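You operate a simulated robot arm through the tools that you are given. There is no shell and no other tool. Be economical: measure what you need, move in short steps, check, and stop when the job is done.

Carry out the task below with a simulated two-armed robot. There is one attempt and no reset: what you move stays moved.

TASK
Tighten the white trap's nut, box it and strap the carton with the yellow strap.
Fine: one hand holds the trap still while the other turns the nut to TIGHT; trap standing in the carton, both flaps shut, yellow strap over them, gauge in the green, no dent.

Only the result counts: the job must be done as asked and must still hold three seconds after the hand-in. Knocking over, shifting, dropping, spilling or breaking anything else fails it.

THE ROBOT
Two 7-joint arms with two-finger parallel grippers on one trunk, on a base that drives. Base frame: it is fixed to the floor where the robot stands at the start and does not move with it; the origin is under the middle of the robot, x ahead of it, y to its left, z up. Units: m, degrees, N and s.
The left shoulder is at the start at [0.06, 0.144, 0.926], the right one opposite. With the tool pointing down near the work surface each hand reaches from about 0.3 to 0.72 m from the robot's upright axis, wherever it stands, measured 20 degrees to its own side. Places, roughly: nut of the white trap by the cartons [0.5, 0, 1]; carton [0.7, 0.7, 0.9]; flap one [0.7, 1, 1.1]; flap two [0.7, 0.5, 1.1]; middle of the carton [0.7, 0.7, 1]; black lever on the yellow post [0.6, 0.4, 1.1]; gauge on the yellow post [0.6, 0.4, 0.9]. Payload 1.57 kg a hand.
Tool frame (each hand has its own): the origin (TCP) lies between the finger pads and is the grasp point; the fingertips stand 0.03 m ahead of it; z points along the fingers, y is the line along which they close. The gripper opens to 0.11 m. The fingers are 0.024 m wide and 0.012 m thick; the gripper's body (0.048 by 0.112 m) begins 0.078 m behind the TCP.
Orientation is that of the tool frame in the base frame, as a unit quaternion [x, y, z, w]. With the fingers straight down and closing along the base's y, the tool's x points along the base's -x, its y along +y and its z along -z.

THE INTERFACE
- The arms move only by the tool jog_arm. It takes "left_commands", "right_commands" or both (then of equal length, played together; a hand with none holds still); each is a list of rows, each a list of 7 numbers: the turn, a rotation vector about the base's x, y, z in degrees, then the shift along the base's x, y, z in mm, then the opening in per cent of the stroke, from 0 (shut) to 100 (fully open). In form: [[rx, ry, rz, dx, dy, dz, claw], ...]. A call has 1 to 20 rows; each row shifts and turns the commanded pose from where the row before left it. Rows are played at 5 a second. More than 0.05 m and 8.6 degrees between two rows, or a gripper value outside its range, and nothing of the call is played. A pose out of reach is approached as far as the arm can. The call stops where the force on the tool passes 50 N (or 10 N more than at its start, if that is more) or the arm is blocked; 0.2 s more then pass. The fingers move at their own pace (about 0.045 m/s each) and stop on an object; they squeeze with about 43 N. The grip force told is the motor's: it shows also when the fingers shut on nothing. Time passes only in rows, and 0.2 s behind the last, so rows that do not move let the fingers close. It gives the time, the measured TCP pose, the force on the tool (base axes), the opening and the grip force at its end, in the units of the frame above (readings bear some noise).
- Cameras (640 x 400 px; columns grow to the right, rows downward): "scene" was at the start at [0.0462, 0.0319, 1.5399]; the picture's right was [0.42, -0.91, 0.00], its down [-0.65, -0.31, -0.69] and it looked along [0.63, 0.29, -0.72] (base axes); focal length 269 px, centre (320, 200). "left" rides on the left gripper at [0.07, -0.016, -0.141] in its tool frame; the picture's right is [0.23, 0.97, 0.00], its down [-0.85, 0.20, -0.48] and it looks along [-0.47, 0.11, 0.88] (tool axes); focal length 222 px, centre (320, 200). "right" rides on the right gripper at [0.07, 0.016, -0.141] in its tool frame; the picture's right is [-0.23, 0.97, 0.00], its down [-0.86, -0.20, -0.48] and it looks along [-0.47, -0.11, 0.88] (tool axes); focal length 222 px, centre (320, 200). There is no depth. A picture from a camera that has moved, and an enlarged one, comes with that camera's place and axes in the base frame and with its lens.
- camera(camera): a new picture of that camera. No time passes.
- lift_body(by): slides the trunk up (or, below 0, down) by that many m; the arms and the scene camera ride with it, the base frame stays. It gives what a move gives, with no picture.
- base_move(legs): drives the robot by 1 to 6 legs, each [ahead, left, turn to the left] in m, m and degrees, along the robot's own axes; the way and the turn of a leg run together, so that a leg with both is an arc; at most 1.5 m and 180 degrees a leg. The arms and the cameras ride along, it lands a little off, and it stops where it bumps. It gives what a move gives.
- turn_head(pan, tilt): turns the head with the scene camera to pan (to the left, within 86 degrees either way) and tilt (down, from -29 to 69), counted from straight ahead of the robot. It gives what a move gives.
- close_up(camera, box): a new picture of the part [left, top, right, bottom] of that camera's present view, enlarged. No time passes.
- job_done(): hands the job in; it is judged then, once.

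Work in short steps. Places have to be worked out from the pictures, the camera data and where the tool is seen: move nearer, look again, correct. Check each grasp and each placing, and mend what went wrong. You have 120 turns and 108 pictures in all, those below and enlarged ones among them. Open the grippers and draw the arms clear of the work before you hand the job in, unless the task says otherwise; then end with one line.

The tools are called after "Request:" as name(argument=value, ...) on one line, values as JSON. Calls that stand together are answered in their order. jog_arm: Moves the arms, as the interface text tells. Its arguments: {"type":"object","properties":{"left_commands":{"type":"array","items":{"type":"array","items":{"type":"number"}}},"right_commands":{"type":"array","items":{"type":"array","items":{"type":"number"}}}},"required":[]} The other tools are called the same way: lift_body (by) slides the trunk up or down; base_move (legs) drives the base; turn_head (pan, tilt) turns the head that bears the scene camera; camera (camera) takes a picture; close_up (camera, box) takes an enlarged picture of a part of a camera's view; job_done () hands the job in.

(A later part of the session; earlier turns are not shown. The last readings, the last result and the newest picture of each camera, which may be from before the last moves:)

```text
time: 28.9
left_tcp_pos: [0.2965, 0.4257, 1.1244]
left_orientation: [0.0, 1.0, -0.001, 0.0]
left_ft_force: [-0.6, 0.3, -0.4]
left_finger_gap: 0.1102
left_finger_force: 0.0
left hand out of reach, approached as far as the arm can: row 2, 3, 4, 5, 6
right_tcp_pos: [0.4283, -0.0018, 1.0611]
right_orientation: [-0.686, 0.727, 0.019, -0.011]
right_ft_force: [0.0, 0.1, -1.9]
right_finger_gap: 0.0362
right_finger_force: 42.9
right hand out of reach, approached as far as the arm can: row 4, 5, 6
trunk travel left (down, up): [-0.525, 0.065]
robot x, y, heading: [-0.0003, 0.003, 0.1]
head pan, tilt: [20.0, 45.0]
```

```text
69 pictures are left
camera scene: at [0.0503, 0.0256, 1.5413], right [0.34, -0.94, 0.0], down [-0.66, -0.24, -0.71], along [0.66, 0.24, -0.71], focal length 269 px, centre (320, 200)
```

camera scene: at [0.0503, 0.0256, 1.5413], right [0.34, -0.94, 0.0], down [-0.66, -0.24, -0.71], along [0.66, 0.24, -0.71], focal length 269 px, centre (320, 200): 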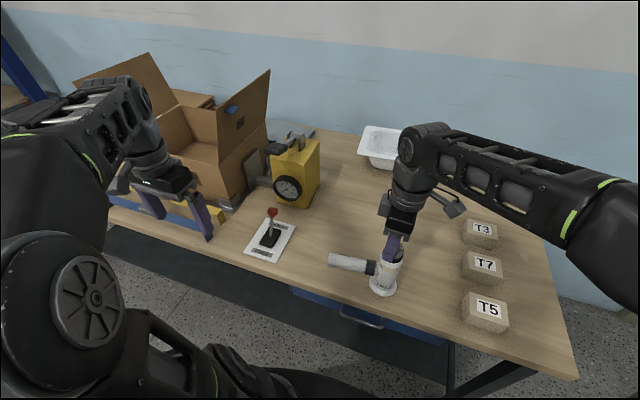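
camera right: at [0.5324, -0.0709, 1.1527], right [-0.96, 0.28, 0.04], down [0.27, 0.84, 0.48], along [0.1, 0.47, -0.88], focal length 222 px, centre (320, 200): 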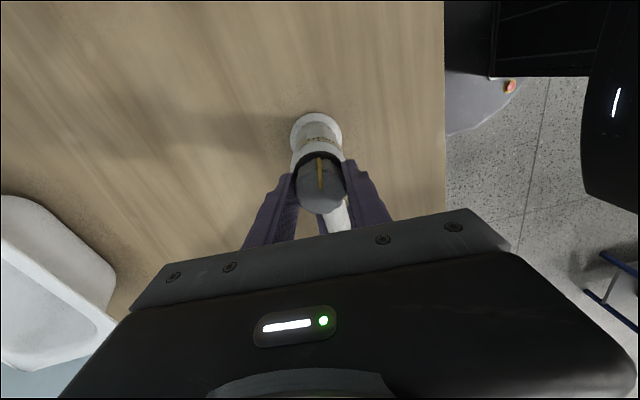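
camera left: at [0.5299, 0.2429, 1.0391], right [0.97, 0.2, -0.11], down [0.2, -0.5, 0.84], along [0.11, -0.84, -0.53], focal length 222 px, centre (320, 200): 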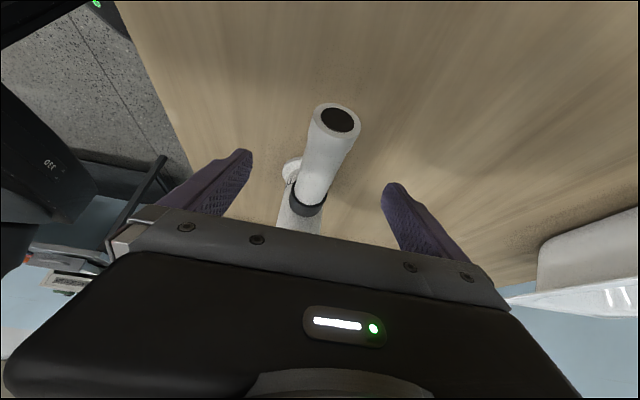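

The gap reads 36 mm, so the fingers slid up to the nut during the lift. I look closer before going on.

Request:
close_up(camera="scene", box=[310, 200, 450, 310])

Request:
close_up(camera="right", box=[240, 80, 400, 240])

```text
3.64 times, centred on (380, 255) of scene
camera zoom: at [0.0503, 0.0256, 1.5413], right [0.34, -0.94, 0.0], down [-0.66, -0.24, -0.71], along [0.66, 0.24, -0.71], focal length 977 px, centre (102, 0)
```

zoom: 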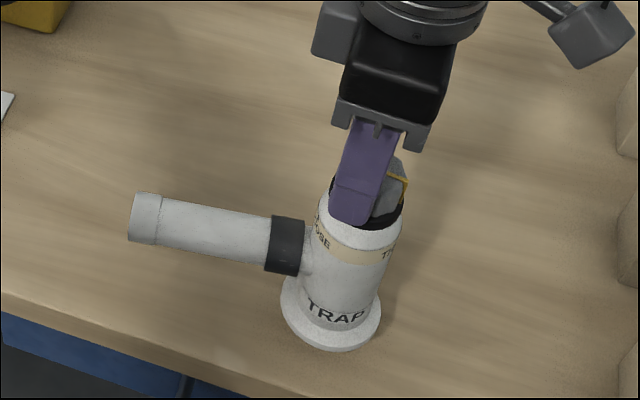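

```text
2.50 times, centred on (320, 160) of right
camera zoom: at [0.4124, -0.0714, 1.203], right [-0.96, 0.28, 0.04], down [0.27, 0.84, 0.48], along [0.1, 0.47, -0.88], focal length 555 px, centre (320, 300)
```

zoom: 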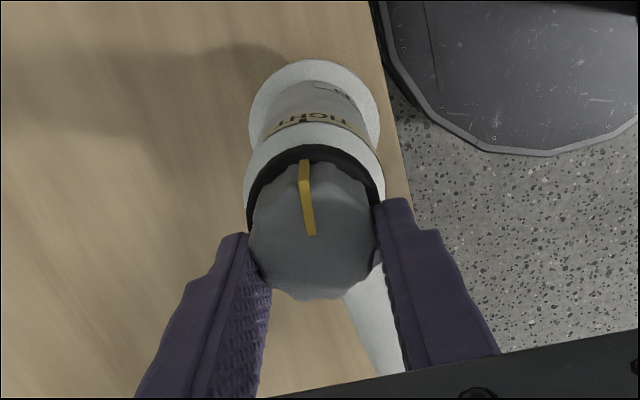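

The trap hangs by the nut with its base about 5 cm above the table: the pads' upper ends wedged on the cone. I set it down here and regrip lower on the body.

Request:
jog_arm(right_commands=[[0, 0, 0, 0, 0, -15, 0], [0, 0, 0, 0, 0, -15, 0], [0, 0, 0, 0, 0, -8, 0], [0, 0, 0, 0, 0, 0, 0]])

Request:
close_up(camera="scene", box=[310, 200, 450, 310])

```text
time: 29.9
left_tcp_pos: [0.2952, 0.4263, 1.1239]
left_orientation: [0.001, 1.0, -0.001, 0.0]
left_ft_force: [-0.4, 0.3, -0.5]
left_finger_gap: 0.11
left_finger_force: 0.1
right_tcp_pos: [0.4271, 0.0003, 1.024]
right_orientation: [-0.688, 0.726, 0.019, -0.011]
right_ft_force: [0.4, -0.7, -1.2]
right_finger_gap: 0.0366
right_finger_force: 43.1
trunk travel left (down, up): [-0.525, 0.065]
robot x, y, heading: [0.0008, -0.0021, 0.1]
head pan, tilt: [20.0, 45.0]
```

```text
3.64 times, centred on (380, 255) of scene
camera zoom: at [0.0498, 0.0255, 1.5413], right [0.34, -0.94, 0.0], down [-0.66, -0.24, -0.71], along [0.66, 0.24, -0.71], focal length 977 px, centre (102, 0)
```

zoom: 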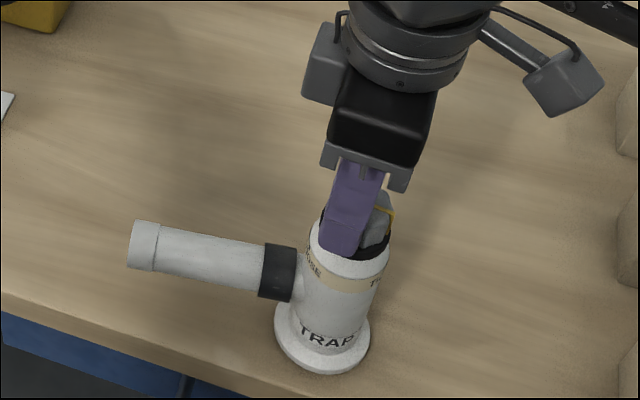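

Still hanging by about a centimetre. I go on down in small steps to feel contact.

Request:
jog_arm(right_commands=[[0, 0, 0, 0, 0, -4, 0], [0, 0, 0, 0, 0, -4, 0], [0, 0, 0, 0, 0, -3, 0], [0, 0, 0, 0, 0, 0, 0]])

```text
time: 30.9
left_tcp_pos: [0.2944, 0.4269, 1.1254]
left_orientation: [0.0, 1.0, 0.0, 0.001]
left_ft_force: [0.3, 0.1, -0.2]
left_finger_gap: 0.1101
left_finger_force: 0.0
right_tcp_pos: [0.4252, -0.0, 1.0178]
right_orientation: [-0.688, 0.726, 0.018, -0.009]
right_ft_force: [-3.6, -1.2, 25.7]
right_finger_gap: 0.0364
right_finger_force: 42.7
trunk travel left (down, up): [-0.525, 0.065]
robot x, y, heading: [0.0027, 0.0002, 0.0]
head pan, tilt: [20.0, 45.0]
```

Contact: 25 N upward, so the flange is on the table. I ease up 3 mm, open, slide down to z≈0.928 and close on the straight body.

Request:
jog_arm(right_commands=[[0, 0, 0, 0, 0, 3, 0], [0, 0, 0, 0, 0, 0, 40], [0, 0, 0, 0, 0, 0, 75], [0, 0, 0, 0, 0, 0, 75], [0, 0, 0, 0, 0, -20, 75], [0, 0, 0, 0, 0, -25, 75], [0, 0, 0, 0, 0, -25, 75], [0, 0, 0, 0, 0, -15, 75], [0, 0, 0, 0, 0, 0, 75]])

Request:
close_up(camera="scene", box=[310, 200, 450, 310])

Request:
close_up(camera="right", box=[240, 80, 400, 240])

```text
time: 32.9
left_tcp_pos: [0.295, 0.426, 1.1234]
left_orientation: [0.0, 1.0, -0.001, -0.001]
left_ft_force: [-0.7, 0.1, -0.4]
left_finger_gap: 0.11
left_finger_force: 0.0
right_tcp_pos: [0.4265, -0.0024, 0.9342]
right_orientation: [-0.687, 0.726, 0.02, -0.011]
right_ft_force: [0.1, -0.5, 0.1]
right_finger_gap: 0.0826
right_finger_force: 0.0
trunk travel left (down, up): [-0.525, 0.065]
robot x, y, heading: [0.0023, 0.0022, 0.0]
head pan, tilt: [20.0, 45.0]
```

```text
3.64 times, centred on (380, 255) of scene
camera zoom: at [0.0498, 0.0255, 1.5413], right [0.34, -0.94, 0.0], down [-0.66, -0.24, -0.71], along [0.66, 0.24, -0.71], focal length 977 px, centre (102, 0)
```

zoom: 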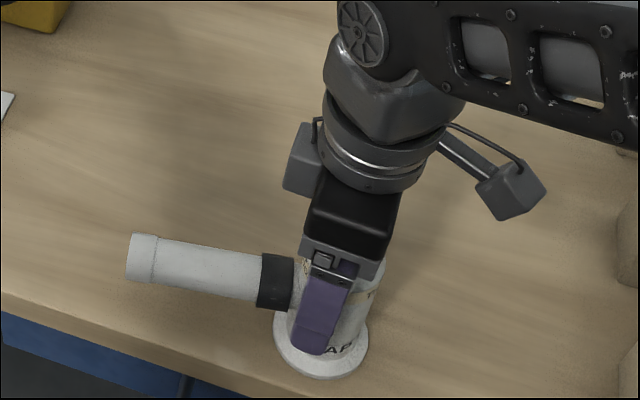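

```text
2.50 times, centred on (320, 160) of right
camera zoom: at [0.413, -0.0725, 1.0749], right [-0.96, 0.28, 0.04], down [0.27, 0.84, 0.48], along [0.1, 0.47, -0.88], focal length 555 px, centre (320, 300)
```

zoom: 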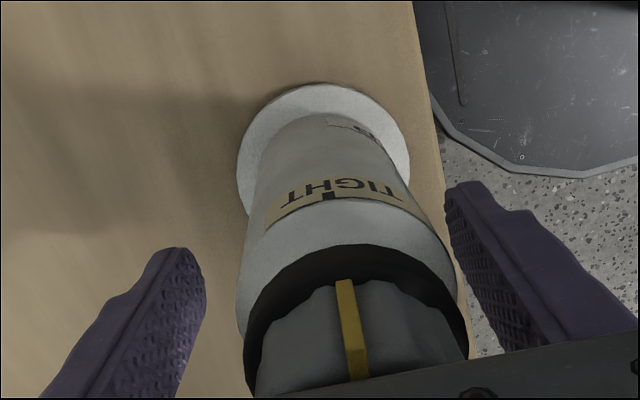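

The mark is still on the TIGHT tick. I close on the body, lift 30 mm and check the grip.

Request:
jog_arm(right_commands=[[0, 0, 0, 1, 1, -2, 55], [0, 0, 0, 0, 0, 0, 40], [0, 0, 0, 0, 0, 0, 0], [0, 0, 0, 0, 0, 0, 0], [0, 0, 0, 0, 0, 0, 0], [0, 0, 0, 0, 0, 0, 0], [0, 0, 0, 0, 0, 8, 0], [0, 0, 0, 0, 0, 12, 0], [0, 0, 0, 0, 0, 15, 0], [0, 0, 0, 0, 0, 15, 0], [0, 0, 0, 0, 0, 0, 0]])

Request:
close_up(camera="scene", box=[310, 200, 450, 310])

```text
time: 35.3
left_tcp_pos: [0.2964, 0.4263, 1.1249]
left_orientation: [0.0, 1.0, -0.001, 0.0]
left_ft_force: [-0.3, -0.3, 0.3]
left_finger_gap: 0.1098
left_finger_force: 0.1
right_tcp_pos: [0.4284, -0.0003, 0.9815]
right_orientation: [-0.687, 0.726, 0.019, -0.01]
right_ft_force: [0.5, 0.6, -1.0]
right_finger_gap: 0.051
right_finger_force: 42.6
trunk travel left (down, up): [-0.525, 0.065]
robot x, y, heading: [0.0001, -0.0011, -0.1]
head pan, tilt: [20.0, 45.0]
```

```text
3.64 times, centred on (380, 255) of scene
camera zoom: at [0.05, 0.0255, 1.5413], right [0.34, -0.94, 0.0], down [-0.66, -0.24, -0.71], along [0.66, 0.24, -0.71], focal length 977 px, centre (102, 0)
```

zoom: 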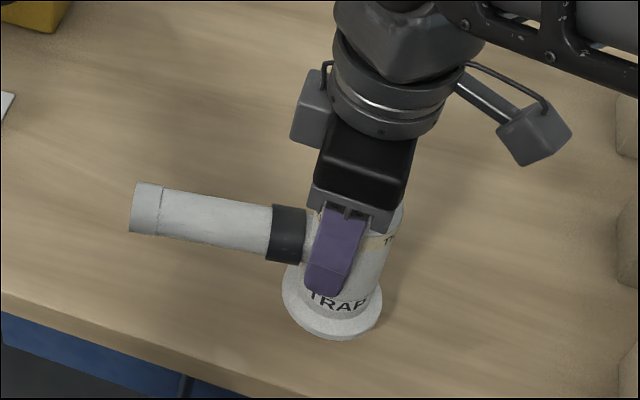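

The trap is held firmly. I turn the hand back by 64° (pipe swings ahead), raise it, and lift the trunk for height.

Request:
jog_arm(right_commands=[[0, 0, -8, 0, 0, 10, 0], [0, 0, -8, 0, 0, 10, 0], [0, 0, -8, 0, 0, 10, 0], [0, 0, -8, 0, 0, 10, 0], [0, 0, -8, 0, 0, 10, 0], [0, 0, -8, 0, 0, 10, 0], [0, 0, -8, 0, 0, 10, 0], [0, 0, -8, 0, 0, 10, 0], [0, 0, 0, -10, 0, 10, 0], [0, 0, 0, -10, 0, 10, 0], [0, 0, 0, 0, 0, 0, 0]])

Request:
lift_body(by=0.065)

Request:
turn_head(pan=40, tilt=42)

Request:
camera(camera="scene")

```text
time: 37.7
left_tcp_pos: [0.2966, 0.4262, 1.1235]
left_orientation: [0.0, 1.0, -0.001, 0.001]
left_ft_force: [0.0, -1.5, -0.1]
left_finger_gap: 0.1099
left_finger_force: 0.0
right_tcp_pos: [0.4084, -0.0012, 1.0808]
right_orientation: [-0.198, 0.98, 0.022, 0.002]
right_ft_force: [0.4, -0.3, -1.8]
right_finger_gap: 0.0512
right_finger_force: 43.2
trunk travel left (down, up): [-0.525, 0.065]
robot x, y, heading: [0.001, -0.0019, -0.3]
head pan, tilt: [20.0, 45.0]
```

```text
time: 38.7
left_tcp_pos: [0.2967, 0.4266, 1.1898]
left_orientation: [0.0, 1.0, -0.001, 0.0]
left_ft_force: [0.4, -0.2, -0.8]
left_finger_gap: 0.11
left_finger_force: 0.1
right_tcp_pos: [0.409, 0.0, 1.146]
right_orientation: [-0.199, 0.98, 0.023, 0.001]
right_ft_force: [0.3, 0.0, -1.2]
right_finger_gap: 0.0508
right_finger_force: 43.1
trunk travel left (down, up): [-0.59, 0.0]
robot x, y, heading: [-0.0027, 0.0014, 0.1]
head pan, tilt: [20.0, 45.0]
```

```text
time: 39.5
left_tcp_pos: [0.2964, 0.4256, 1.188]
left_orientation: [-0.001, 1.0, -0.001, 0.0]
left_ft_force: [-0.1, -0.3, 0.8]
left_finger_gap: 0.1098
left_finger_force: 0.1
right_tcp_pos: [0.4093, -0.0007, 1.1458]
right_orientation: [-0.199, 0.98, 0.023, 0.0]
right_ft_force: [0.1, 0.3, -2.1]
right_finger_gap: 0.0509
right_finger_force: 42.7
trunk travel left (down, up): [-0.59, 0.0]
robot x, y, heading: [-0.002, 0.0001, -0.2]
head pan, tilt: [40.0, 42.0]
```

```text
62 pictures are left
camera scene: at [0.0376, 0.0514, 1.6106], right [0.64, -0.77, 0.0], down [-0.51, -0.43, -0.74], along [0.57, 0.48, -0.67], focal length 269 px, centre (320, 200)
```

scene: 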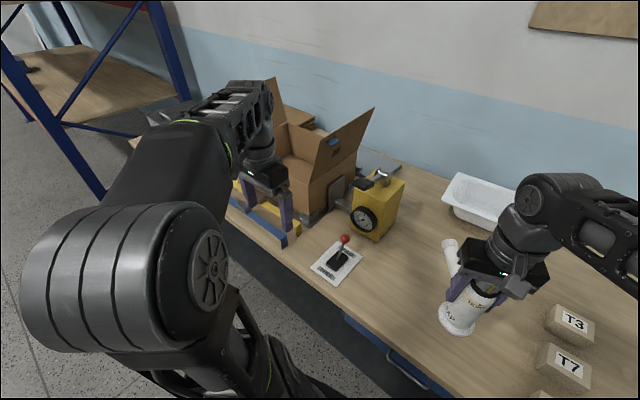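

The trap hangs upright at z≈1.06 at its base. I pull the hand back 50 mm and drive left 0.8 m toward the carton.

Request:
jog_arm(right_commands=[[0, 0, 0, -25, 0, 0, 0], [0, 0, 0, -25, 0, 0, 0], [0, 0, 0, 0, 0, 0, 0]])

Request:
base_move(legs=[[0, 0.4, 0], [0, 0.4, 0]])

Request:
turn_head(pan=0, tilt=45)

Request:
camera(camera="scene")

```text
time: 40.3
left_tcp_pos: [0.2957, 0.4256, 1.1898]
left_orientation: [0.0, 1.0, 0.0, 0.0]
left_ft_force: [0.8, -0.1, 0.0]
left_finger_gap: 0.1101
left_finger_force: 0.1
right_tcp_pos: [0.3571, -0.0019, 1.146]
right_orientation: [-0.199, 0.98, 0.022, 0.0]
right_ft_force: [0.2, 0.2, -2.5]
right_finger_gap: 0.0509
right_finger_force: 43.3
trunk travel left (down, up): [-0.59, 0.0]
robot x, y, heading: [-0.0006, -0.0007, 0.0]
head pan, tilt: [40.0, 42.0]
```

```text
time: 44.9
left_tcp_pos: [0.3013, 1.2252, 1.1901]
left_orientation: [0.003, 1.0, -0.001, 0.0]
left_ft_force: [0.1, 0.9, 0.3]
left_finger_gap: 0.1099
left_finger_force: 0.1
right_tcp_pos: [0.3617, 0.7957, 1.1465]
right_orientation: [-0.196, 0.98, 0.022, 0.0]
right_ft_force: [-0.3, 0.1, -2.0]
right_finger_gap: 0.0509
right_finger_force: 43.0
trunk travel left (down, up): [-0.59, 0.0]
robot x, y, heading: [0.0044, 0.7974, -0.1]
head pan, tilt: [40.0, 42.0]
```

```text
time: 46.0
left_tcp_pos: [0.3012, 1.2245, 1.19]
left_orientation: [0.002, 1.0, 0.0, 0.0]
left_ft_force: [0.5, 0.3, -0.8]
left_finger_gap: 0.11
left_finger_force: 0.0
right_tcp_pos: [0.3622, 0.7961, 1.1457]
right_orientation: [-0.195, 0.98, 0.023, 0.001]
right_ft_force: [0.4, 0.6, -2.4]
right_finger_gap: 0.0506
right_finger_force: 42.9
trunk travel left (down, up): [-0.59, 0.0]
robot x, y, heading: [0.0033, 0.8014, -0.4]
head pan, tilt: [0.0, 45.0]
```

```text
61 pictures are left
camera scene: at [0.0588, 0.7969, 1.6063], right [0.0, -1.0, 0.0], down [-0.71, 0.0, -0.71], along [0.71, 0.0, -0.71], focal length 269 px, centre (320, 200)
```

scene: 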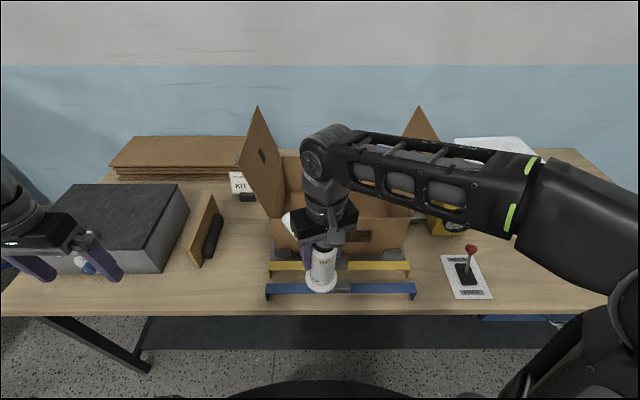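

The robot now faces the carton and I can measure it. I zoom in on carton and straps.

Request:
close_up(camera="scene", box=[180, 90, 500, 310])

```text
1.82 times, centred on (340, 200) of scene
camera zoom: at [0.0588, 0.7969, 1.6063], right [0.0, -1.0, 0.0], down [-0.71, 0.0, -0.71], along [0.71, 0.0, -0.71], focal length 489 px, centre (284, 200)
```

zoom: 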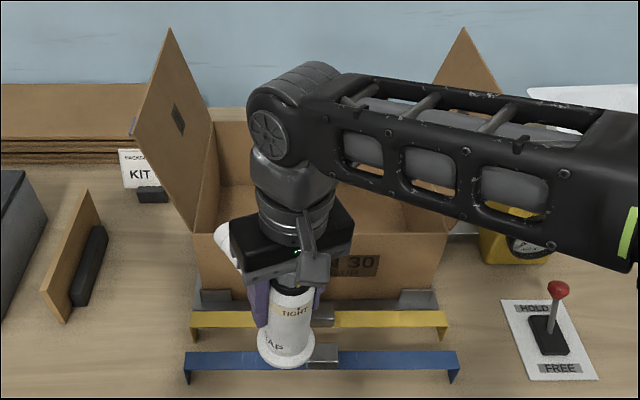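

I estimate the carton at x 0.55–0.835, y 0.55–0.93, rim z≈1.044, with flaps up to 1.23. I carry the trap forward over the front rim to about (0.65, 0.74), then check before lowering.

Request:
jog_arm(right_commands=[[0, 0, 0, 0, 0, 15, 0], [0, 0, 0, 30, -6, 0, 0], [0, 0, 0, 36, -7, 0, 0], [0, 0, 0, 37, -7, 0, 0], [0, 0, 0, 37, -7, 0, 0], [0, 0, 0, 37, -7, 0, 0], [0, 0, 0, 37, -7, 0, 0], [0, 0, 0, 37, -7, 0, 0], [0, 0, 0, 37, -7, 0, 0], [0, 0, 0, 0, 0, 0, 0]])

Request:
camera(camera="scene")

Request:
camera(camera="right")

```text
time: 48.2
left_tcp_pos: [0.3019, 1.226, 1.1906]
left_orientation: [0.003, 1.0, 0.0, 0.0]
left_ft_force: [-0.4, 0.2, 0.2]
left_finger_gap: 0.1101
left_finger_force: 0.1
right_tcp_pos: [0.5131, 0.7657, 1.162]
right_orientation: [-0.196, 0.98, 0.022, 0.003]
right_ft_force: [0.7, 0.2, -1.2]
right_finger_gap: 0.051
right_finger_force: 42.9
right hand out of reach, approached as far as the arm can: row 6, 7, 8, 9
trunk travel left (down, up): [-0.59, 0.0]
robot x, y, heading: [0.0109, 0.7967, -0.2]
head pan, tilt: [0.0, 45.0]
```

```text
59 pictures are left
camera scene: at [0.0588, 0.7968, 1.6063], right [0.0, -1.0, 0.0], down [-0.71, 0.0, -0.71], along [0.71, 0.0, -0.71], focal length 269 px, centre (320, 200)
```

scene: 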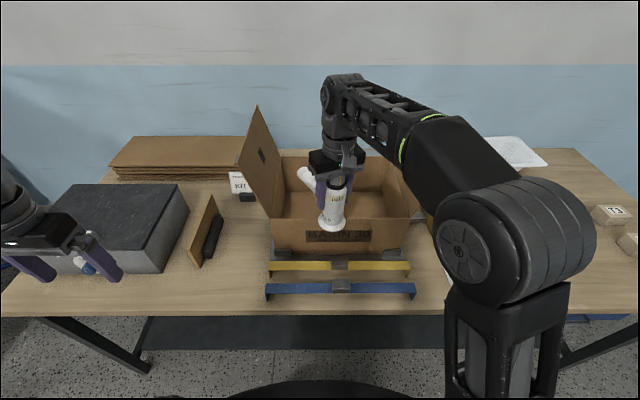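

```text
58 pictures are left
camera right: at [0.4423, 0.7485, 1.303], right [-0.16, 0.99, 0.05], down [0.87, 0.12, 0.48], along [0.47, 0.12, -0.88], focal length 222 px, centre (320, 200)
```

right: 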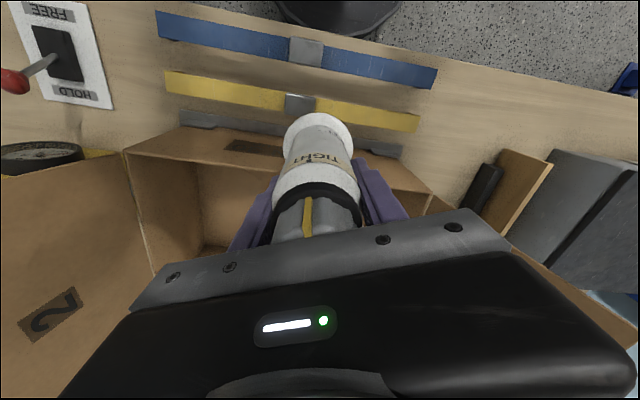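

At this height the arm reaches only x≈0.513. The base front is at x≈0.28 and the table edge at ≈0.38, so I drive ahead 0.09 m with the trap held above the rim.

Request:
base_move(legs=[[0.09, 0, 0]])

Request:
camera(camera="scene")

```text
time: 49.3
left_tcp_pos: [0.3953, 1.2243, 1.1897]
left_orientation: [0.002, 1.0, 0.0, 0.0]
left_ft_force: [0.8, -0.1, -0.9]
left_finger_gap: 0.1099
left_finger_force: 0.1
right_tcp_pos: [0.6061, 0.7657, 1.1615]
right_orientation: [-0.195, 0.981, 0.022, 0.002]
right_ft_force: [-0.2, -0.8, -2.1]
right_finger_gap: 0.051
right_finger_force: 42.7
trunk travel left (down, up): [-0.59, 0.0]
robot x, y, heading: [0.0944, 0.7985, -0.3]
head pan, tilt: [0.0, 45.0]
```

```text
57 pictures are left
camera scene: at [0.1522, 0.7964, 1.6063], right [-0.01, -1.0, 0.0], down [-0.71, 0.0, -0.71], along [0.71, 0.0, -0.71], focal length 269 px, centre (320, 200)
```

scene: 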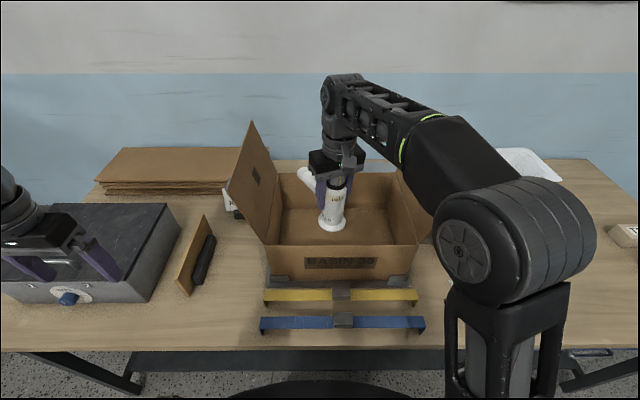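

The trap is inside the rim, clear of both flaps. I lower it while easing forward to x≈0.655.

Request:
jog_arm(right_commands=[[0, 0, 0, 0, 0, -20, 0], [0, 0, 0, 5, -1, -20, 0], [0, 0, 0, 5, -1, -20, 0], [0, 0, 0, 7, -1, -20, 0], [0, 0, 0, 7, -1, -20, 0], [0, 0, 0, 7, -1, -20, 0], [0, 0, 0, 8, -1, -20, 0], [0, 0, 0, 8, -1, -20, 0], [0, 0, 0, 8, -1, -20, 0], [0, 0, 0, 0, 0, 0, 0]])

Request:
close_up(camera="scene", box=[200, 80, 480, 260])

```text
time: 51.5
left_tcp_pos: [0.3945, 1.2235, 1.1898]
left_orientation: [0.003, 1.0, 0.0, 0.001]
left_ft_force: [0.9, 0.6, 0.2]
left_finger_gap: 0.11
left_finger_force: 0.0
right_tcp_pos: [0.6599, 0.7579, 0.9821]
right_orientation: [-0.197, 0.98, 0.022, 0.003]
right_ft_force: [0.3, -0.3, -0.9]
right_finger_gap: 0.0508
right_finger_force: 42.3
trunk travel left (down, up): [-0.59, 0.0]
robot x, y, heading: [0.0935, 0.802, -0.2]
head pan, tilt: [0.0, 45.0]
```

```text
2.22 times, centred on (340, 170) of scene
camera zoom: at [0.1501, 0.7965, 1.6064], right [-0.01, -1.0, 0.0], down [-0.71, 0.0, -0.71], along [0.71, 0.0, -0.71], focal length 597 px, centre (276, 267)
```

zoom: 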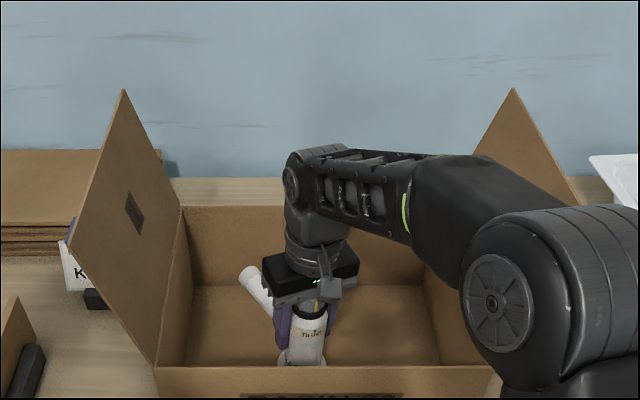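

It goes down freely. I lower toward the floor in shrinking steps, watching for contact.

Request:
jog_arm(right_commands=[[0, 0, 0, 0, 0, -15, 0], [0, 0, 0, 0, 0, -12, 0], [0, 0, 0, 0, 0, -6, 0], [0, 0, 0, 0, 0, -3, 0], [0, 0, 0, 0, 0, 0, 0]])

```text
time: 52.7
left_tcp_pos: [0.3948, 1.2242, 1.1901]
left_orientation: [0.002, 1.0, 0.001, -0.001]
left_ft_force: [-0.5, -0.2, -0.5]
left_finger_gap: 0.1098
left_finger_force: 0.0
right_tcp_pos: [0.6592, 0.758, 0.9455]
right_orientation: [-0.196, 0.98, 0.023, 0.003]
right_ft_force: [0.3, 0.8, -1.6]
right_finger_gap: 0.0508
right_finger_force: 42.8
trunk travel left (down, up): [-0.59, 0.0]
robot x, y, heading: [0.0963, 0.7979, -0.2]
head pan, tilt: [0.0, 45.0]
```

Request:
jog_arm(right_commands=[[0, 0, 0, 0, 0, -3, 0], [0, 0, 0, 0, 0, -2, 0], [0, 0, 0, 0, 0, 0, 0]])

```text
time: 53.5
left_tcp_pos: [0.393, 1.2236, 1.1897]
left_orientation: [0.002, 1.0, 0.0, 0.001]
left_ft_force: [1.2, -0.3, -1.0]
left_finger_gap: 0.11
left_finger_force: 0.1
right_tcp_pos: [0.6598, 0.7583, 0.9439]
right_orientation: [-0.196, 0.98, 0.021, 0.005]
right_ft_force: [-2.6, 0.0, 12.6]
right_finger_gap: 0.0506
right_finger_force: 42.9
trunk travel left (down, up): [-0.59, 0.0]
robot x, y, heading: [0.0979, 0.7988, -0.0]
head pan, tilt: [0.0, 45.0]
```

12.6 N upward: the trap stands on the carton floor. I open slowly and rise straight up.

Request:
jog_arm(right_commands=[[0, 0, 0, 0, 0, 0, 55], [0, 0, 0, 0, 0, 0, 75], [0, 0, 0, 0, 0, 0, 80], [0, 0, 0, 0, 0, 15, 80], [0, 0, 0, 0, 0, 25, 80], [0, 0, 0, 0, 0, 30, 80], [0, 0, 0, 0, 0, 35, 80], [0, 0, 0, 0, 0, 35, 80], [0, 0, 0, -5, 0, 35, 80], [0, 0, 0, -15, 0, 30, 80], [0, 0, 0, -30, 0, 0, 80], [0, 0, 0, -40, 0, 0, 80], [0, 0, 0, -40, 0, 0, 80], [0, 0, 0, -40, 0, 0, 80], [0, 0, 0, -40, 0, 0, 80]])

Request:
close_up(camera="scene", box=[160, 80, 480, 360])

```text
time: 56.7
left_tcp_pos: [0.3937, 1.2231, 1.1903]
left_orientation: [0.003, 1.0, 0.0, 0.001]
left_ft_force: [-0.6, -0.3, 0.3]
left_finger_gap: 0.1099
left_finger_force: 0.0
right_tcp_pos: [0.4494, 0.7565, 1.1466]
right_orientation: [-0.196, 0.98, 0.023, 0.003]
right_ft_force: [0.0, -0.7, 1.0]
right_finger_gap: 0.088
right_finger_force: 0.1
trunk travel left (down, up): [-0.59, 0.0]
robot x, y, heading: [0.0981, 0.7993, -0.3]
head pan, tilt: [0.0, 45.0]
```

```text
1.43 times, centred on (320, 220) of scene
camera zoom: at [0.1493, 0.7958, 1.6064], right [-0.01, -1.0, 0.0], down [-0.71, 0.0, -0.71], along [0.71, 0.0, -0.71], focal length 384 px, centre (320, 171)
```

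zoom: 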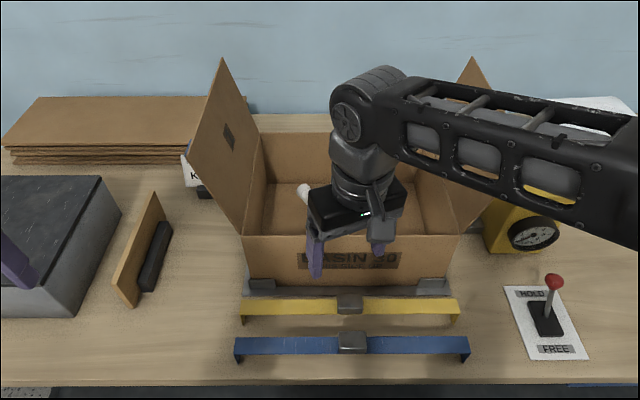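

I move the right hand aside to see the whole carton.

Request:
jog_arm(right_commands=[[0, 0, -6, -20, -35, 0, 80], [0, 0, -6, -20, -35, 0, 80], [0, 0, -6, -10, -40, 0, 80], [0, 0, -5, 0, -40, 0, 80], [0, 0, 0, 0, -40, 0, 80], [0, 0, 0, 0, -30, 0, 80], [0, 0, 0, 0, 0, 0, 80]])

Request:
close_up(camera="scene", box=[160, 80, 480, 360])

Request:
close_up(camera="scene", box=[255, 160, 425, 270])

```text
time: 58.3
left_tcp_pos: [0.3943, 1.2236, 1.1895]
left_orientation: [0.003, 1.0, -0.001, 0.001]
left_ft_force: [-0.3, -0.6, -0.1]
left_finger_gap: 0.11
left_finger_force: 0.0
right_tcp_pos: [0.3995, 0.5348, 1.1459]
right_orientation: [0.004, 1.0, 0.022, 0.008]
right_ft_force: [0.3, 0.2, -0.2]
right_finger_gap: 0.0882
right_finger_force: 0.1
trunk travel left (down, up): [-0.59, 0.0]
robot x, y, heading: [0.0929, 0.8004, -0.3]
head pan, tilt: [0.0, 45.0]
```

```text
1.43 times, centred on (320, 220) of scene
camera zoom: at [0.1502, 0.7966, 1.6063], right [-0.01, -1.0, 0.0], down [-0.71, 0.0, -0.71], along [0.71, 0.0, -0.71], focal length 384 px, centre (320, 171)
```

zoom: 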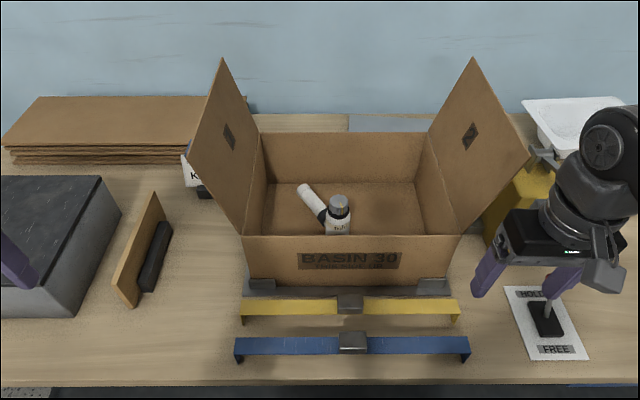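

```text
3.64 times, centred on (340, 215) of scene
camera zoom: at [0.1502, 0.7966, 1.6063], right [-0.01, -1.0, 0.0], down [-0.71, 0.0, -0.71], along [0.71, 0.0, -0.71], focal length 977 px, centre (247, 146)
```

zoom: 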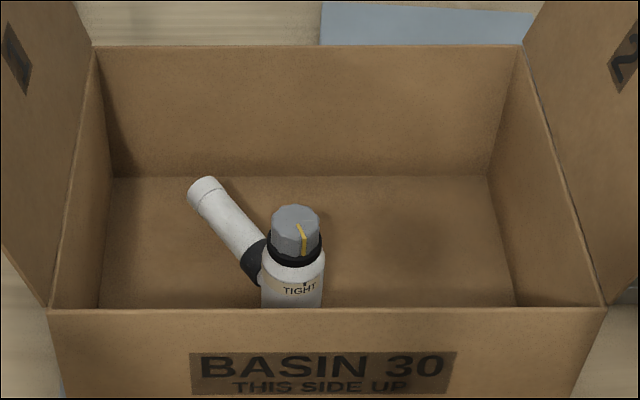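

The trap stands in the carton with its mark at TIGHT. I get the carton at x 0.552–0.839, y 0.547–0.935, rim z≈1.043. Next I study gauge, red lever and strap from here, panning the head right for the gauge.

Request:
turn_head(pan=-25, tilt=45)

Request:
jog_arm(right_commands=[[0, 0, 0, -20, 0, 0, 60], [0, 0, 0, -20, 40, 0, 60], [0, 0, 0, 0, 40, 0, 60], [0, 0, 0, 0, 40, 0, 60]])

Request:
camera(camera="scene")

```text
time: 59.2
left_tcp_pos: [0.3951, 1.2239, 1.1898]
left_orientation: [0.002, 1.0, 0.0, 0.0]
left_ft_force: [-0.4, -0.4, -0.1]
left_finger_gap: 0.11
left_finger_force: 0.1
right_tcp_pos: [0.3997, 0.535, 1.1477]
right_orientation: [0.003, 1.0, 0.022, 0.007]
right_ft_force: [0.4, 0.1, -0.3]
right_finger_gap: 0.0882
right_finger_force: 0.1
trunk travel left (down, up): [-0.59, 0.0]
robot x, y, heading: [0.0961, 0.8005, -0.4]
head pan, tilt: [-25.0, 45.0]
```

```text
time: 60.2
left_tcp_pos: [0.3934, 1.2236, 1.1895]
left_orientation: [0.002, 1.0, 0.0, 0.0]
left_ft_force: [0.6, -0.9, 0.6]
left_finger_gap: 0.1101
left_finger_force: 0.0
right_tcp_pos: [0.3603, 0.6599, 1.1456]
right_orientation: [0.003, 1.0, 0.022, 0.007]
right_ft_force: [0.0, 0.3, 0.9]
right_finger_gap: 0.0661
right_finger_force: 0.1
trunk travel left (down, up): [-0.59, 0.0]
robot x, y, heading: [0.0964, 0.8022, -0.5]
head pan, tilt: [-25.0, 45.0]
```

```text
52 pictures are left
camera scene: at [0.1427, 0.763, 1.6063], right [-0.43, -0.9, 0.0], down [-0.64, 0.3, -0.71], along [0.64, -0.3, -0.71], focal length 269 px, centre (320, 200)
```

scene: 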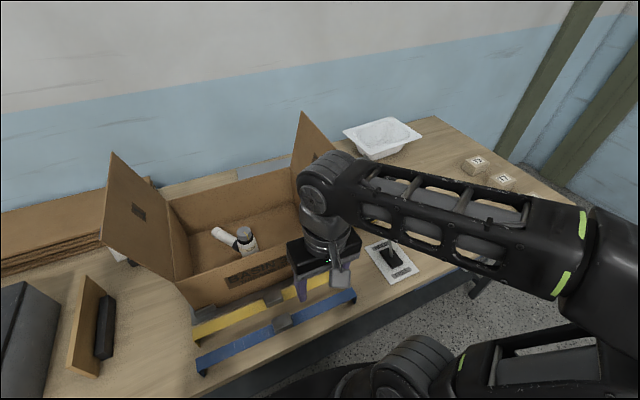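

The right arm hides the gauge, so that waits. Now flap one: I shut the left fingers, tilt them forward 30° and bring them outside flap one, at about (0.60, 1.06, 1.17).

Request:
jog_arm(left_commands=[[0, -7.5, 0, 30, -20, 0, 0], [0, -7.5, 0, 35, -25, 0, 0], [0, -7.5, 0, 35, -30, 0, 0], [0, -7.5, 0, 35, -30, -5, 0], [0, 0, 0, 35, -30, -5, 0], [0, 0, 0, 30, -20, -5, 0], [0, 0, 0, 0, 0, 0, 0]])

Request:
turn_head(pan=10, tilt=40)

Request:
camera(camera="scene")

```text
time: 61.8
left_tcp_pos: [0.5957, 1.0696, 1.174]
left_orientation: [0.004, 0.966, 0.0, 0.259]
left_ft_force: [-0.5, 0.0, -0.7]
left_finger_gap: 0.0
left_finger_force: 18.3
right_tcp_pos: [0.3605, 0.6565, 1.1441]
right_orientation: [0.003, 1.0, 0.021, 0.006]
right_ft_force: [1.0, -0.1, -0.2]
right_finger_gap: 0.0659
right_finger_force: 0.1
trunk travel left (down, up): [-0.59, 0.0]
robot x, y, heading: [0.0938, 0.7991, -0.4]
head pan, tilt: [-25.0, 45.0]
```

```text
time: 62.8
left_tcp_pos: [0.595, 1.07, 1.1727]
left_orientation: [0.003, 0.966, 0.001, 0.258]
left_ft_force: [0.9, -0.8, 0.4]
left_finger_gap: 0.0
left_finger_force: 21.1
right_tcp_pos: [0.3613, 0.6572, 1.1444]
right_orientation: [0.005, 1.0, 0.021, 0.007]
right_ft_force: [-0.2, 0.4, -0.8]
right_finger_gap: 0.0662
right_finger_force: 0.0
trunk travel left (down, up): [-0.59, 0.0]
robot x, y, heading: [0.0966, 0.7968, -0.4]
head pan, tilt: [10.0, 40.0]
```

```text
51 pictures are left
camera scene: at [0.1528, 0.811, 1.6136], right [0.17, -0.99, 0.0], down [-0.63, -0.11, -0.77], along [0.76, 0.13, -0.64], focal length 269 px, centre (320, 200)
```

scene: 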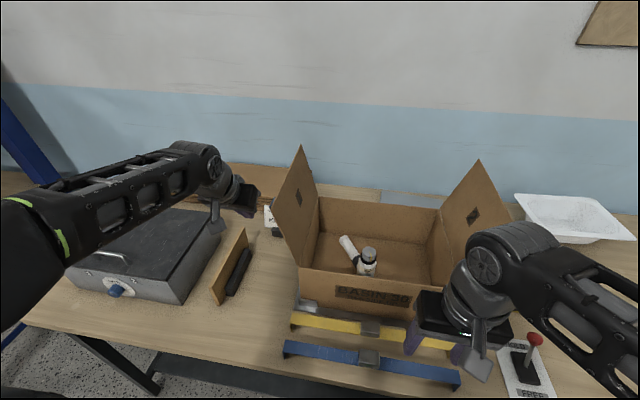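

The left hand is outside flap one. I sweep it inward and down along the flap's arc about its hinge.

Request:
jog_arm(left_commands=[[0, 0, 0, 0, -30, 4, 0], [0, 0, 0, 0, -30, 4, 0], [0, 0, 0, 0, -30, 4, 0], [0, 0, 0, 0, -30, 4, 0], [0, 0, 0, 0, -31, -4, 0], [0, 0, 0, 0, -31, -4, 0], [0, 0, 0, 0, -25, -19, 0], [0, 0, 0, 0, -25, -20, 0], [0, 0, 0, 0, -18, -37, 0], [0, 0, 0, 0, 0, 0, 0]])

Request:
camera(camera="scene")

```text
time: 65.0
left_tcp_pos: [0.5944, 0.8185, 1.1069]
left_orientation: [0.003, 0.966, 0.0, 0.259]
left_ft_force: [0.3, 0.6, -0.3]
left_finger_gap: 0.0
left_finger_force: 21.4
right_tcp_pos: [0.3586, 0.6576, 1.1454]
right_orientation: [0.004, 1.0, 0.022, 0.008]
right_ft_force: [-0.4, -0.1, 0.2]
right_finger_gap: 0.0658
right_finger_force: 0.1
trunk travel left (down, up): [-0.59, 0.0]
robot x, y, heading: [0.0983, 0.7969, -0.2]
head pan, tilt: [10.0, 40.0]
```

```text
50 pictures are left
camera scene: at [0.1523, 0.8114, 1.6136], right [0.17, -0.99, 0.0], down [-0.63, -0.11, -0.77], along [0.76, 0.13, -0.64], focal length 269 px, centre (320, 200)
```

scene: 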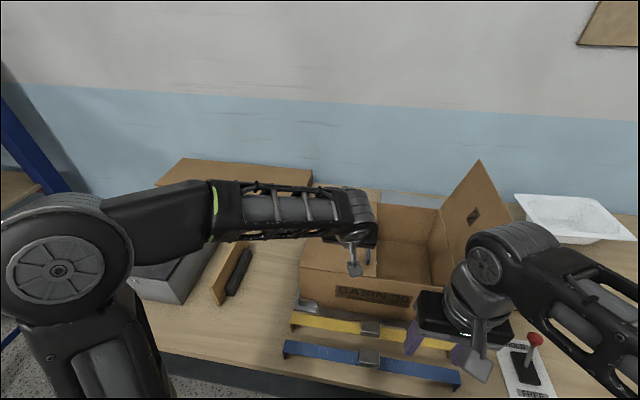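

Flap one is nearly shut under the hand. I press it the last 2 cm, then rise to see whether it stays.

Request:
jog_arm(left_commands=[[0, 0, 0, 0, -4, -10, 0], [0, 0, 0, 0, 0, -8, 0], [0, 0, 0, 0, 0, -4, 0], [0, 0, 0, 0, 0, 0, 0], [0, 0, 0, 0, 0, 30, 0], [0, 0, 0, 0, 0, 40, 0], [0, 0, 0, -20, 30, 10, 0], [0, 0, 0, -30, 40, 0, 0], [0, 0, 0, -30, 40, 0, 0], [0, 0, 0, -30, 40, 0, 0], [0, 0, 0, 0, 0, 0, 0]])

Request:
camera(camera="scene")

```text
time: 67.4
left_tcp_pos: [0.4845, 0.9643, 1.1666]
left_orientation: [0.003, 0.966, 0.001, 0.259]
left_ft_force: [0.2, 0.0, 0.9]
left_finger_gap: 0.0
left_finger_force: 22.1
right_tcp_pos: [0.3613, 0.6573, 1.1449]
right_orientation: [0.005, 1.0, 0.022, 0.007]
right_ft_force: [-0.4, -1.0, -0.1]
right_finger_gap: 0.0659
right_finger_force: 0.1
trunk travel left (down, up): [-0.59, 0.0]
robot x, y, heading: [0.095, 0.8, -0.3]
head pan, tilt: [10.0, 40.0]
```

```text
49 pictures are left
camera scene: at [0.1537, 0.8106, 1.6136], right [0.17, -0.99, 0.0], down [-0.63, -0.11, -0.77], along [0.75, 0.13, -0.64], focal length 269 px, centre (320, 200)
```

scene: 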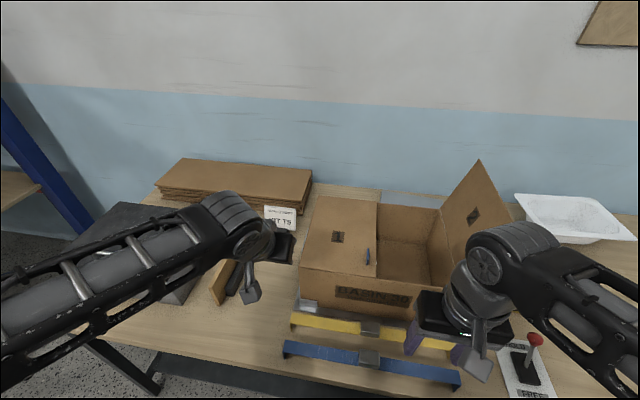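

Flap one stays shut, with its small blue tab up. Now the mirror move with the right hand: shut the fingers, tilt 30°, and go to the outside of flap two, above the post's lever.

Request:
jog_arm(right_commands=[[0, -7.5, 0, 0, -40, 5, 0], [0, -7.5, 0, 0, -40, 5, 0], [0, -7.5, 0, 10, -45, 10, 0], [0, -7.5, 0, 10, -45, 10, 0], [0, 0, 0, 20, -45, 5, 0], [0, 0, 0, 20, -15, 0, 0], [0, 0, 0, 35, 0, 0, 0], [0, 0, 0, 35, 0, 0, 0], [0, 0, 0, 35, 0, 0, 0], [0, 0, 0, 35, 0, 0, 0], [0, 0, 0, 25, 0, 0, 0], [0, 0, 0, 0, 0, 0, 0]])

Request:
turn_head(pan=-10, tilt=40)

Request:
camera(camera="scene")

Request:
camera(camera="right")

```text
time: 70.0
left_tcp_pos: [0.4835, 0.9643, 1.1674]
left_orientation: [0.003, 0.966, 0.001, 0.26]
left_ft_force: [0.1, -0.4, -0.3]
left_finger_gap: 0.0001
left_finger_force: 20.9
right_tcp_pos: [0.5845, 0.4297, 1.1797]
right_orientation: [-0.002, 0.964, 0.023, 0.265]
right_ft_force: [-0.5, 0.1, -0.4]
right_finger_gap: 0.0
right_finger_force: 21.8
trunk travel left (down, up): [-0.59, 0.0]
robot x, y, heading: [0.0957, 0.799, -0.4]
head pan, tilt: [10.0, 40.0]
```

```text
time: 70.8
left_tcp_pos: [0.4829, 0.964, 1.1667]
left_orientation: [0.003, 0.966, 0.001, 0.259]
left_ft_force: [-0.5, 0.3, 0.0]
left_finger_gap: 0.0
left_finger_force: 21.4
right_tcp_pos: [0.5839, 0.4282, 1.1798]
right_orientation: [-0.002, 0.964, 0.023, 0.266]
right_ft_force: [0.1, 0.0, -0.2]
right_finger_gap: 0.0
right_finger_force: 21.6
trunk travel left (down, up): [-0.59, 0.0]
robot x, y, heading: [0.0953, 0.8014, -0.2]
head pan, tilt: [-10.0, 40.0]
```

```text
48 pictures are left
camera scene: at [0.1526, 0.7816, 1.6136], right [-0.18, -0.98, 0.0], down [-0.63, 0.11, -0.77], along [0.75, -0.14, -0.64], focal length 269 px, centre (320, 200)
```

scene: 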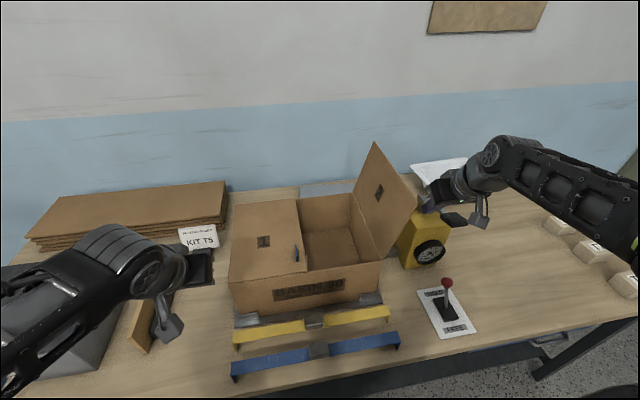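

```text
47 pictures are left
camera right: at [0.4516, 0.4398, 1.2665], right [0.18, 0.97, 0.16], down [0.49, -0.23, 0.84], along [0.85, -0.07, -0.52], focal length 222 px, centre (320, 200)
```

right: 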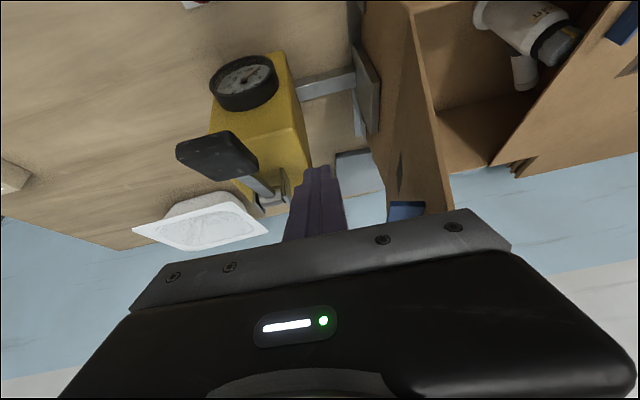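

The fingers are outside flap two, clear of the lever. I also read the gauge and the KIT sign while they are visible.

Request:
close_up(camera="scene", box=[175, 222, 225, 255])

Request:
close_up(camera="scene", box=[390, 220, 490, 340])

Request:
close_up(camera="right", box=[170, 40, 300, 210])

```text
12.12 times, centred on (200, 238) of scene
camera zoom: at [0.1526, 0.7816, 1.6136], right [-0.18, -0.98, 0.0], down [-0.63, 0.11, -0.77], along [0.75, -0.14, -0.64], focal length 3258 px, centre (1774, -267)
```

zoom: 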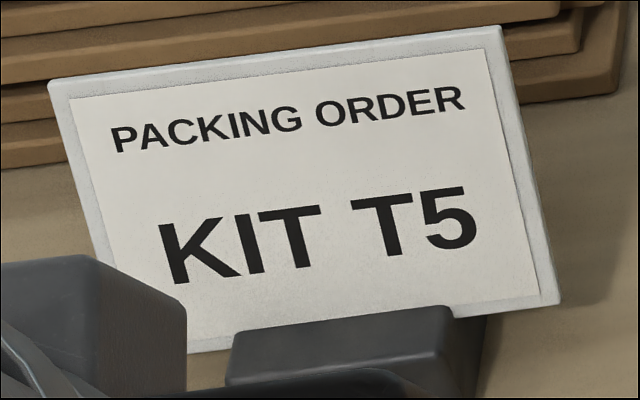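

```text
3.33 times, centred on (440, 280) of scene
camera zoom: at [0.1526, 0.7816, 1.6136], right [-0.18, -0.98, 0.0], down [-0.63, 0.11, -0.77], along [0.75, -0.14, -0.64], focal length 896 px, centre (-80, -67)
```

zoom: 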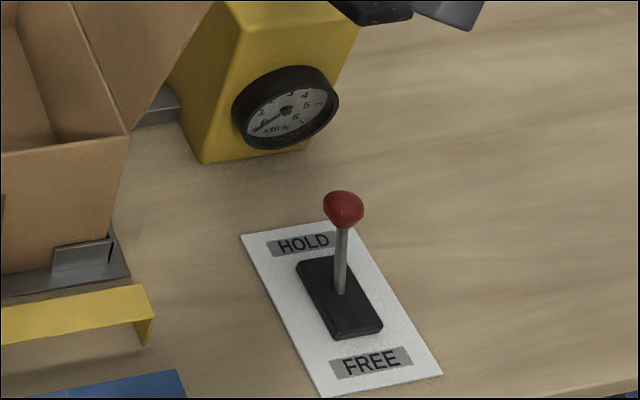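

```text
2.35 times, centred on (235, 125) of right
camera zoom: at [0.4516, 0.4398, 1.2665], right [0.18, 0.97, 0.16], down [0.49, -0.23, 0.84], along [0.85, -0.07, -0.52], focal length 523 px, centre (520, 376)
```

zoom: 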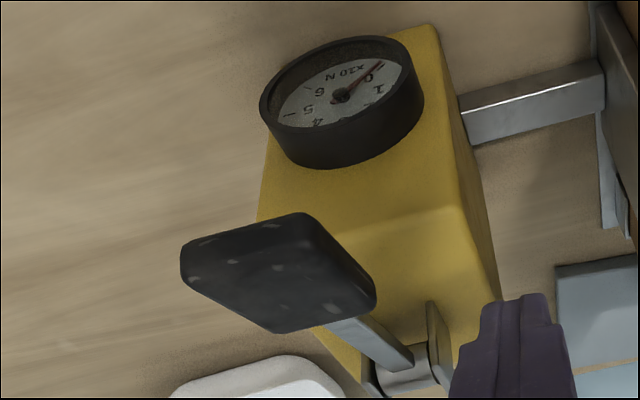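

The gauge should show a green sector, so I zoom hard on its face.

Request:
close_up(camera="scene", box=[414, 236, 444, 268])

```text
12.50 times, centred on (429, 252) of scene
camera zoom: at [0.1526, 0.7816, 1.6136], right [-0.18, -0.98, 0.0], down [-0.63, 0.11, -0.77], along [0.75, -0.14, -0.64], focal length 3360 px, centre (-1042, -450)
```

zoom: 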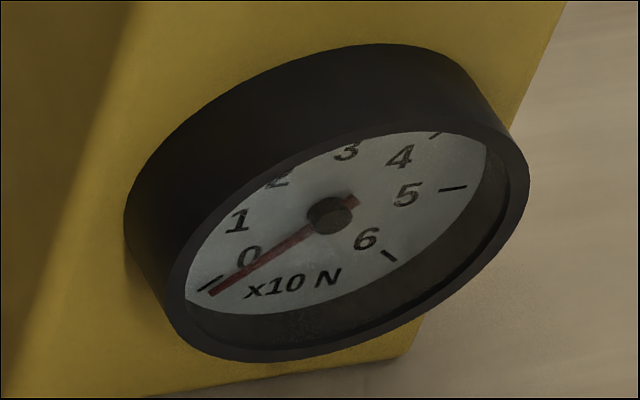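

The green part must be hidden behind the rim; I'll look from lower down later. Now I sweep flap two shut with the mirrored arc and press it down.

Request:
jog_arm(right_commands=[[0, 0, 0, 0, 26, 2, 0], [0, 0, 0, 0, 26, 2, 0], [0, 0, 0, 0, 26, 2, 0], [0, 0, 0, 0, 26, 3, 0], [0, 0, 0, 0, 31, -4, 0], [0, 0, 0, 0, 31, -4, 0], [0, 0, 0, 0, 25, -19, 0], [0, 0, 0, 0, 25, -20, 0], [0, 0, 0, 0, 18, -37, 0], [0, 0, 0, 0, 4, -10, 0], [0, 0, 0, 0, 0, -8, 0], [0, 0, 0, 0, 0, -4, 0], [0, 0, 0, 0, 0, 0, 0]])

Request:
camera(camera="scene")

```text
time: 73.6
left_tcp_pos: [0.4833, 0.964, 1.1671]
left_orientation: [0.002, 0.966, 0.001, 0.259]
left_ft_force: [0.8, 0.0, -0.4]
left_finger_gap: 0.0
left_finger_force: 20.9
right_tcp_pos: [0.585, 0.6656, 1.0838]
right_orientation: [-0.003, 0.964, 0.022, 0.265]
right_ft_force: [1.3, -1.0, -0.8]
right_finger_gap: 0.0
right_finger_force: 21.0
trunk travel left (down, up): [-0.59, 0.0]
robot x, y, heading: [0.0946, 0.8004, -0.3]
head pan, tilt: [-10.0, 40.0]
```

```text
42 pictures are left
camera scene: at [0.1527, 0.7816, 1.6136], right [-0.18, -0.98, 0.0], down [-0.63, 0.11, -0.77], along [0.75, -0.14, -0.64], focal length 269 px, centre (320, 200)
```

scene: 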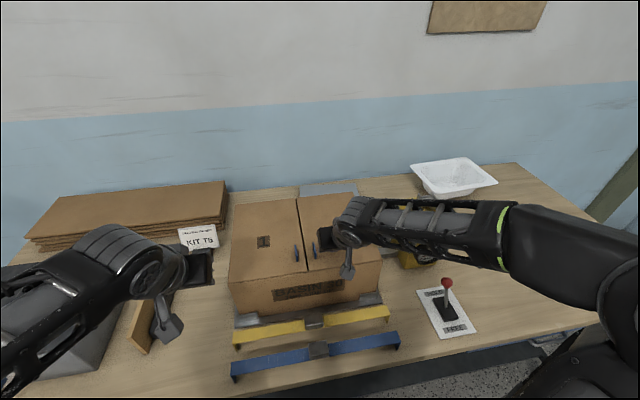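

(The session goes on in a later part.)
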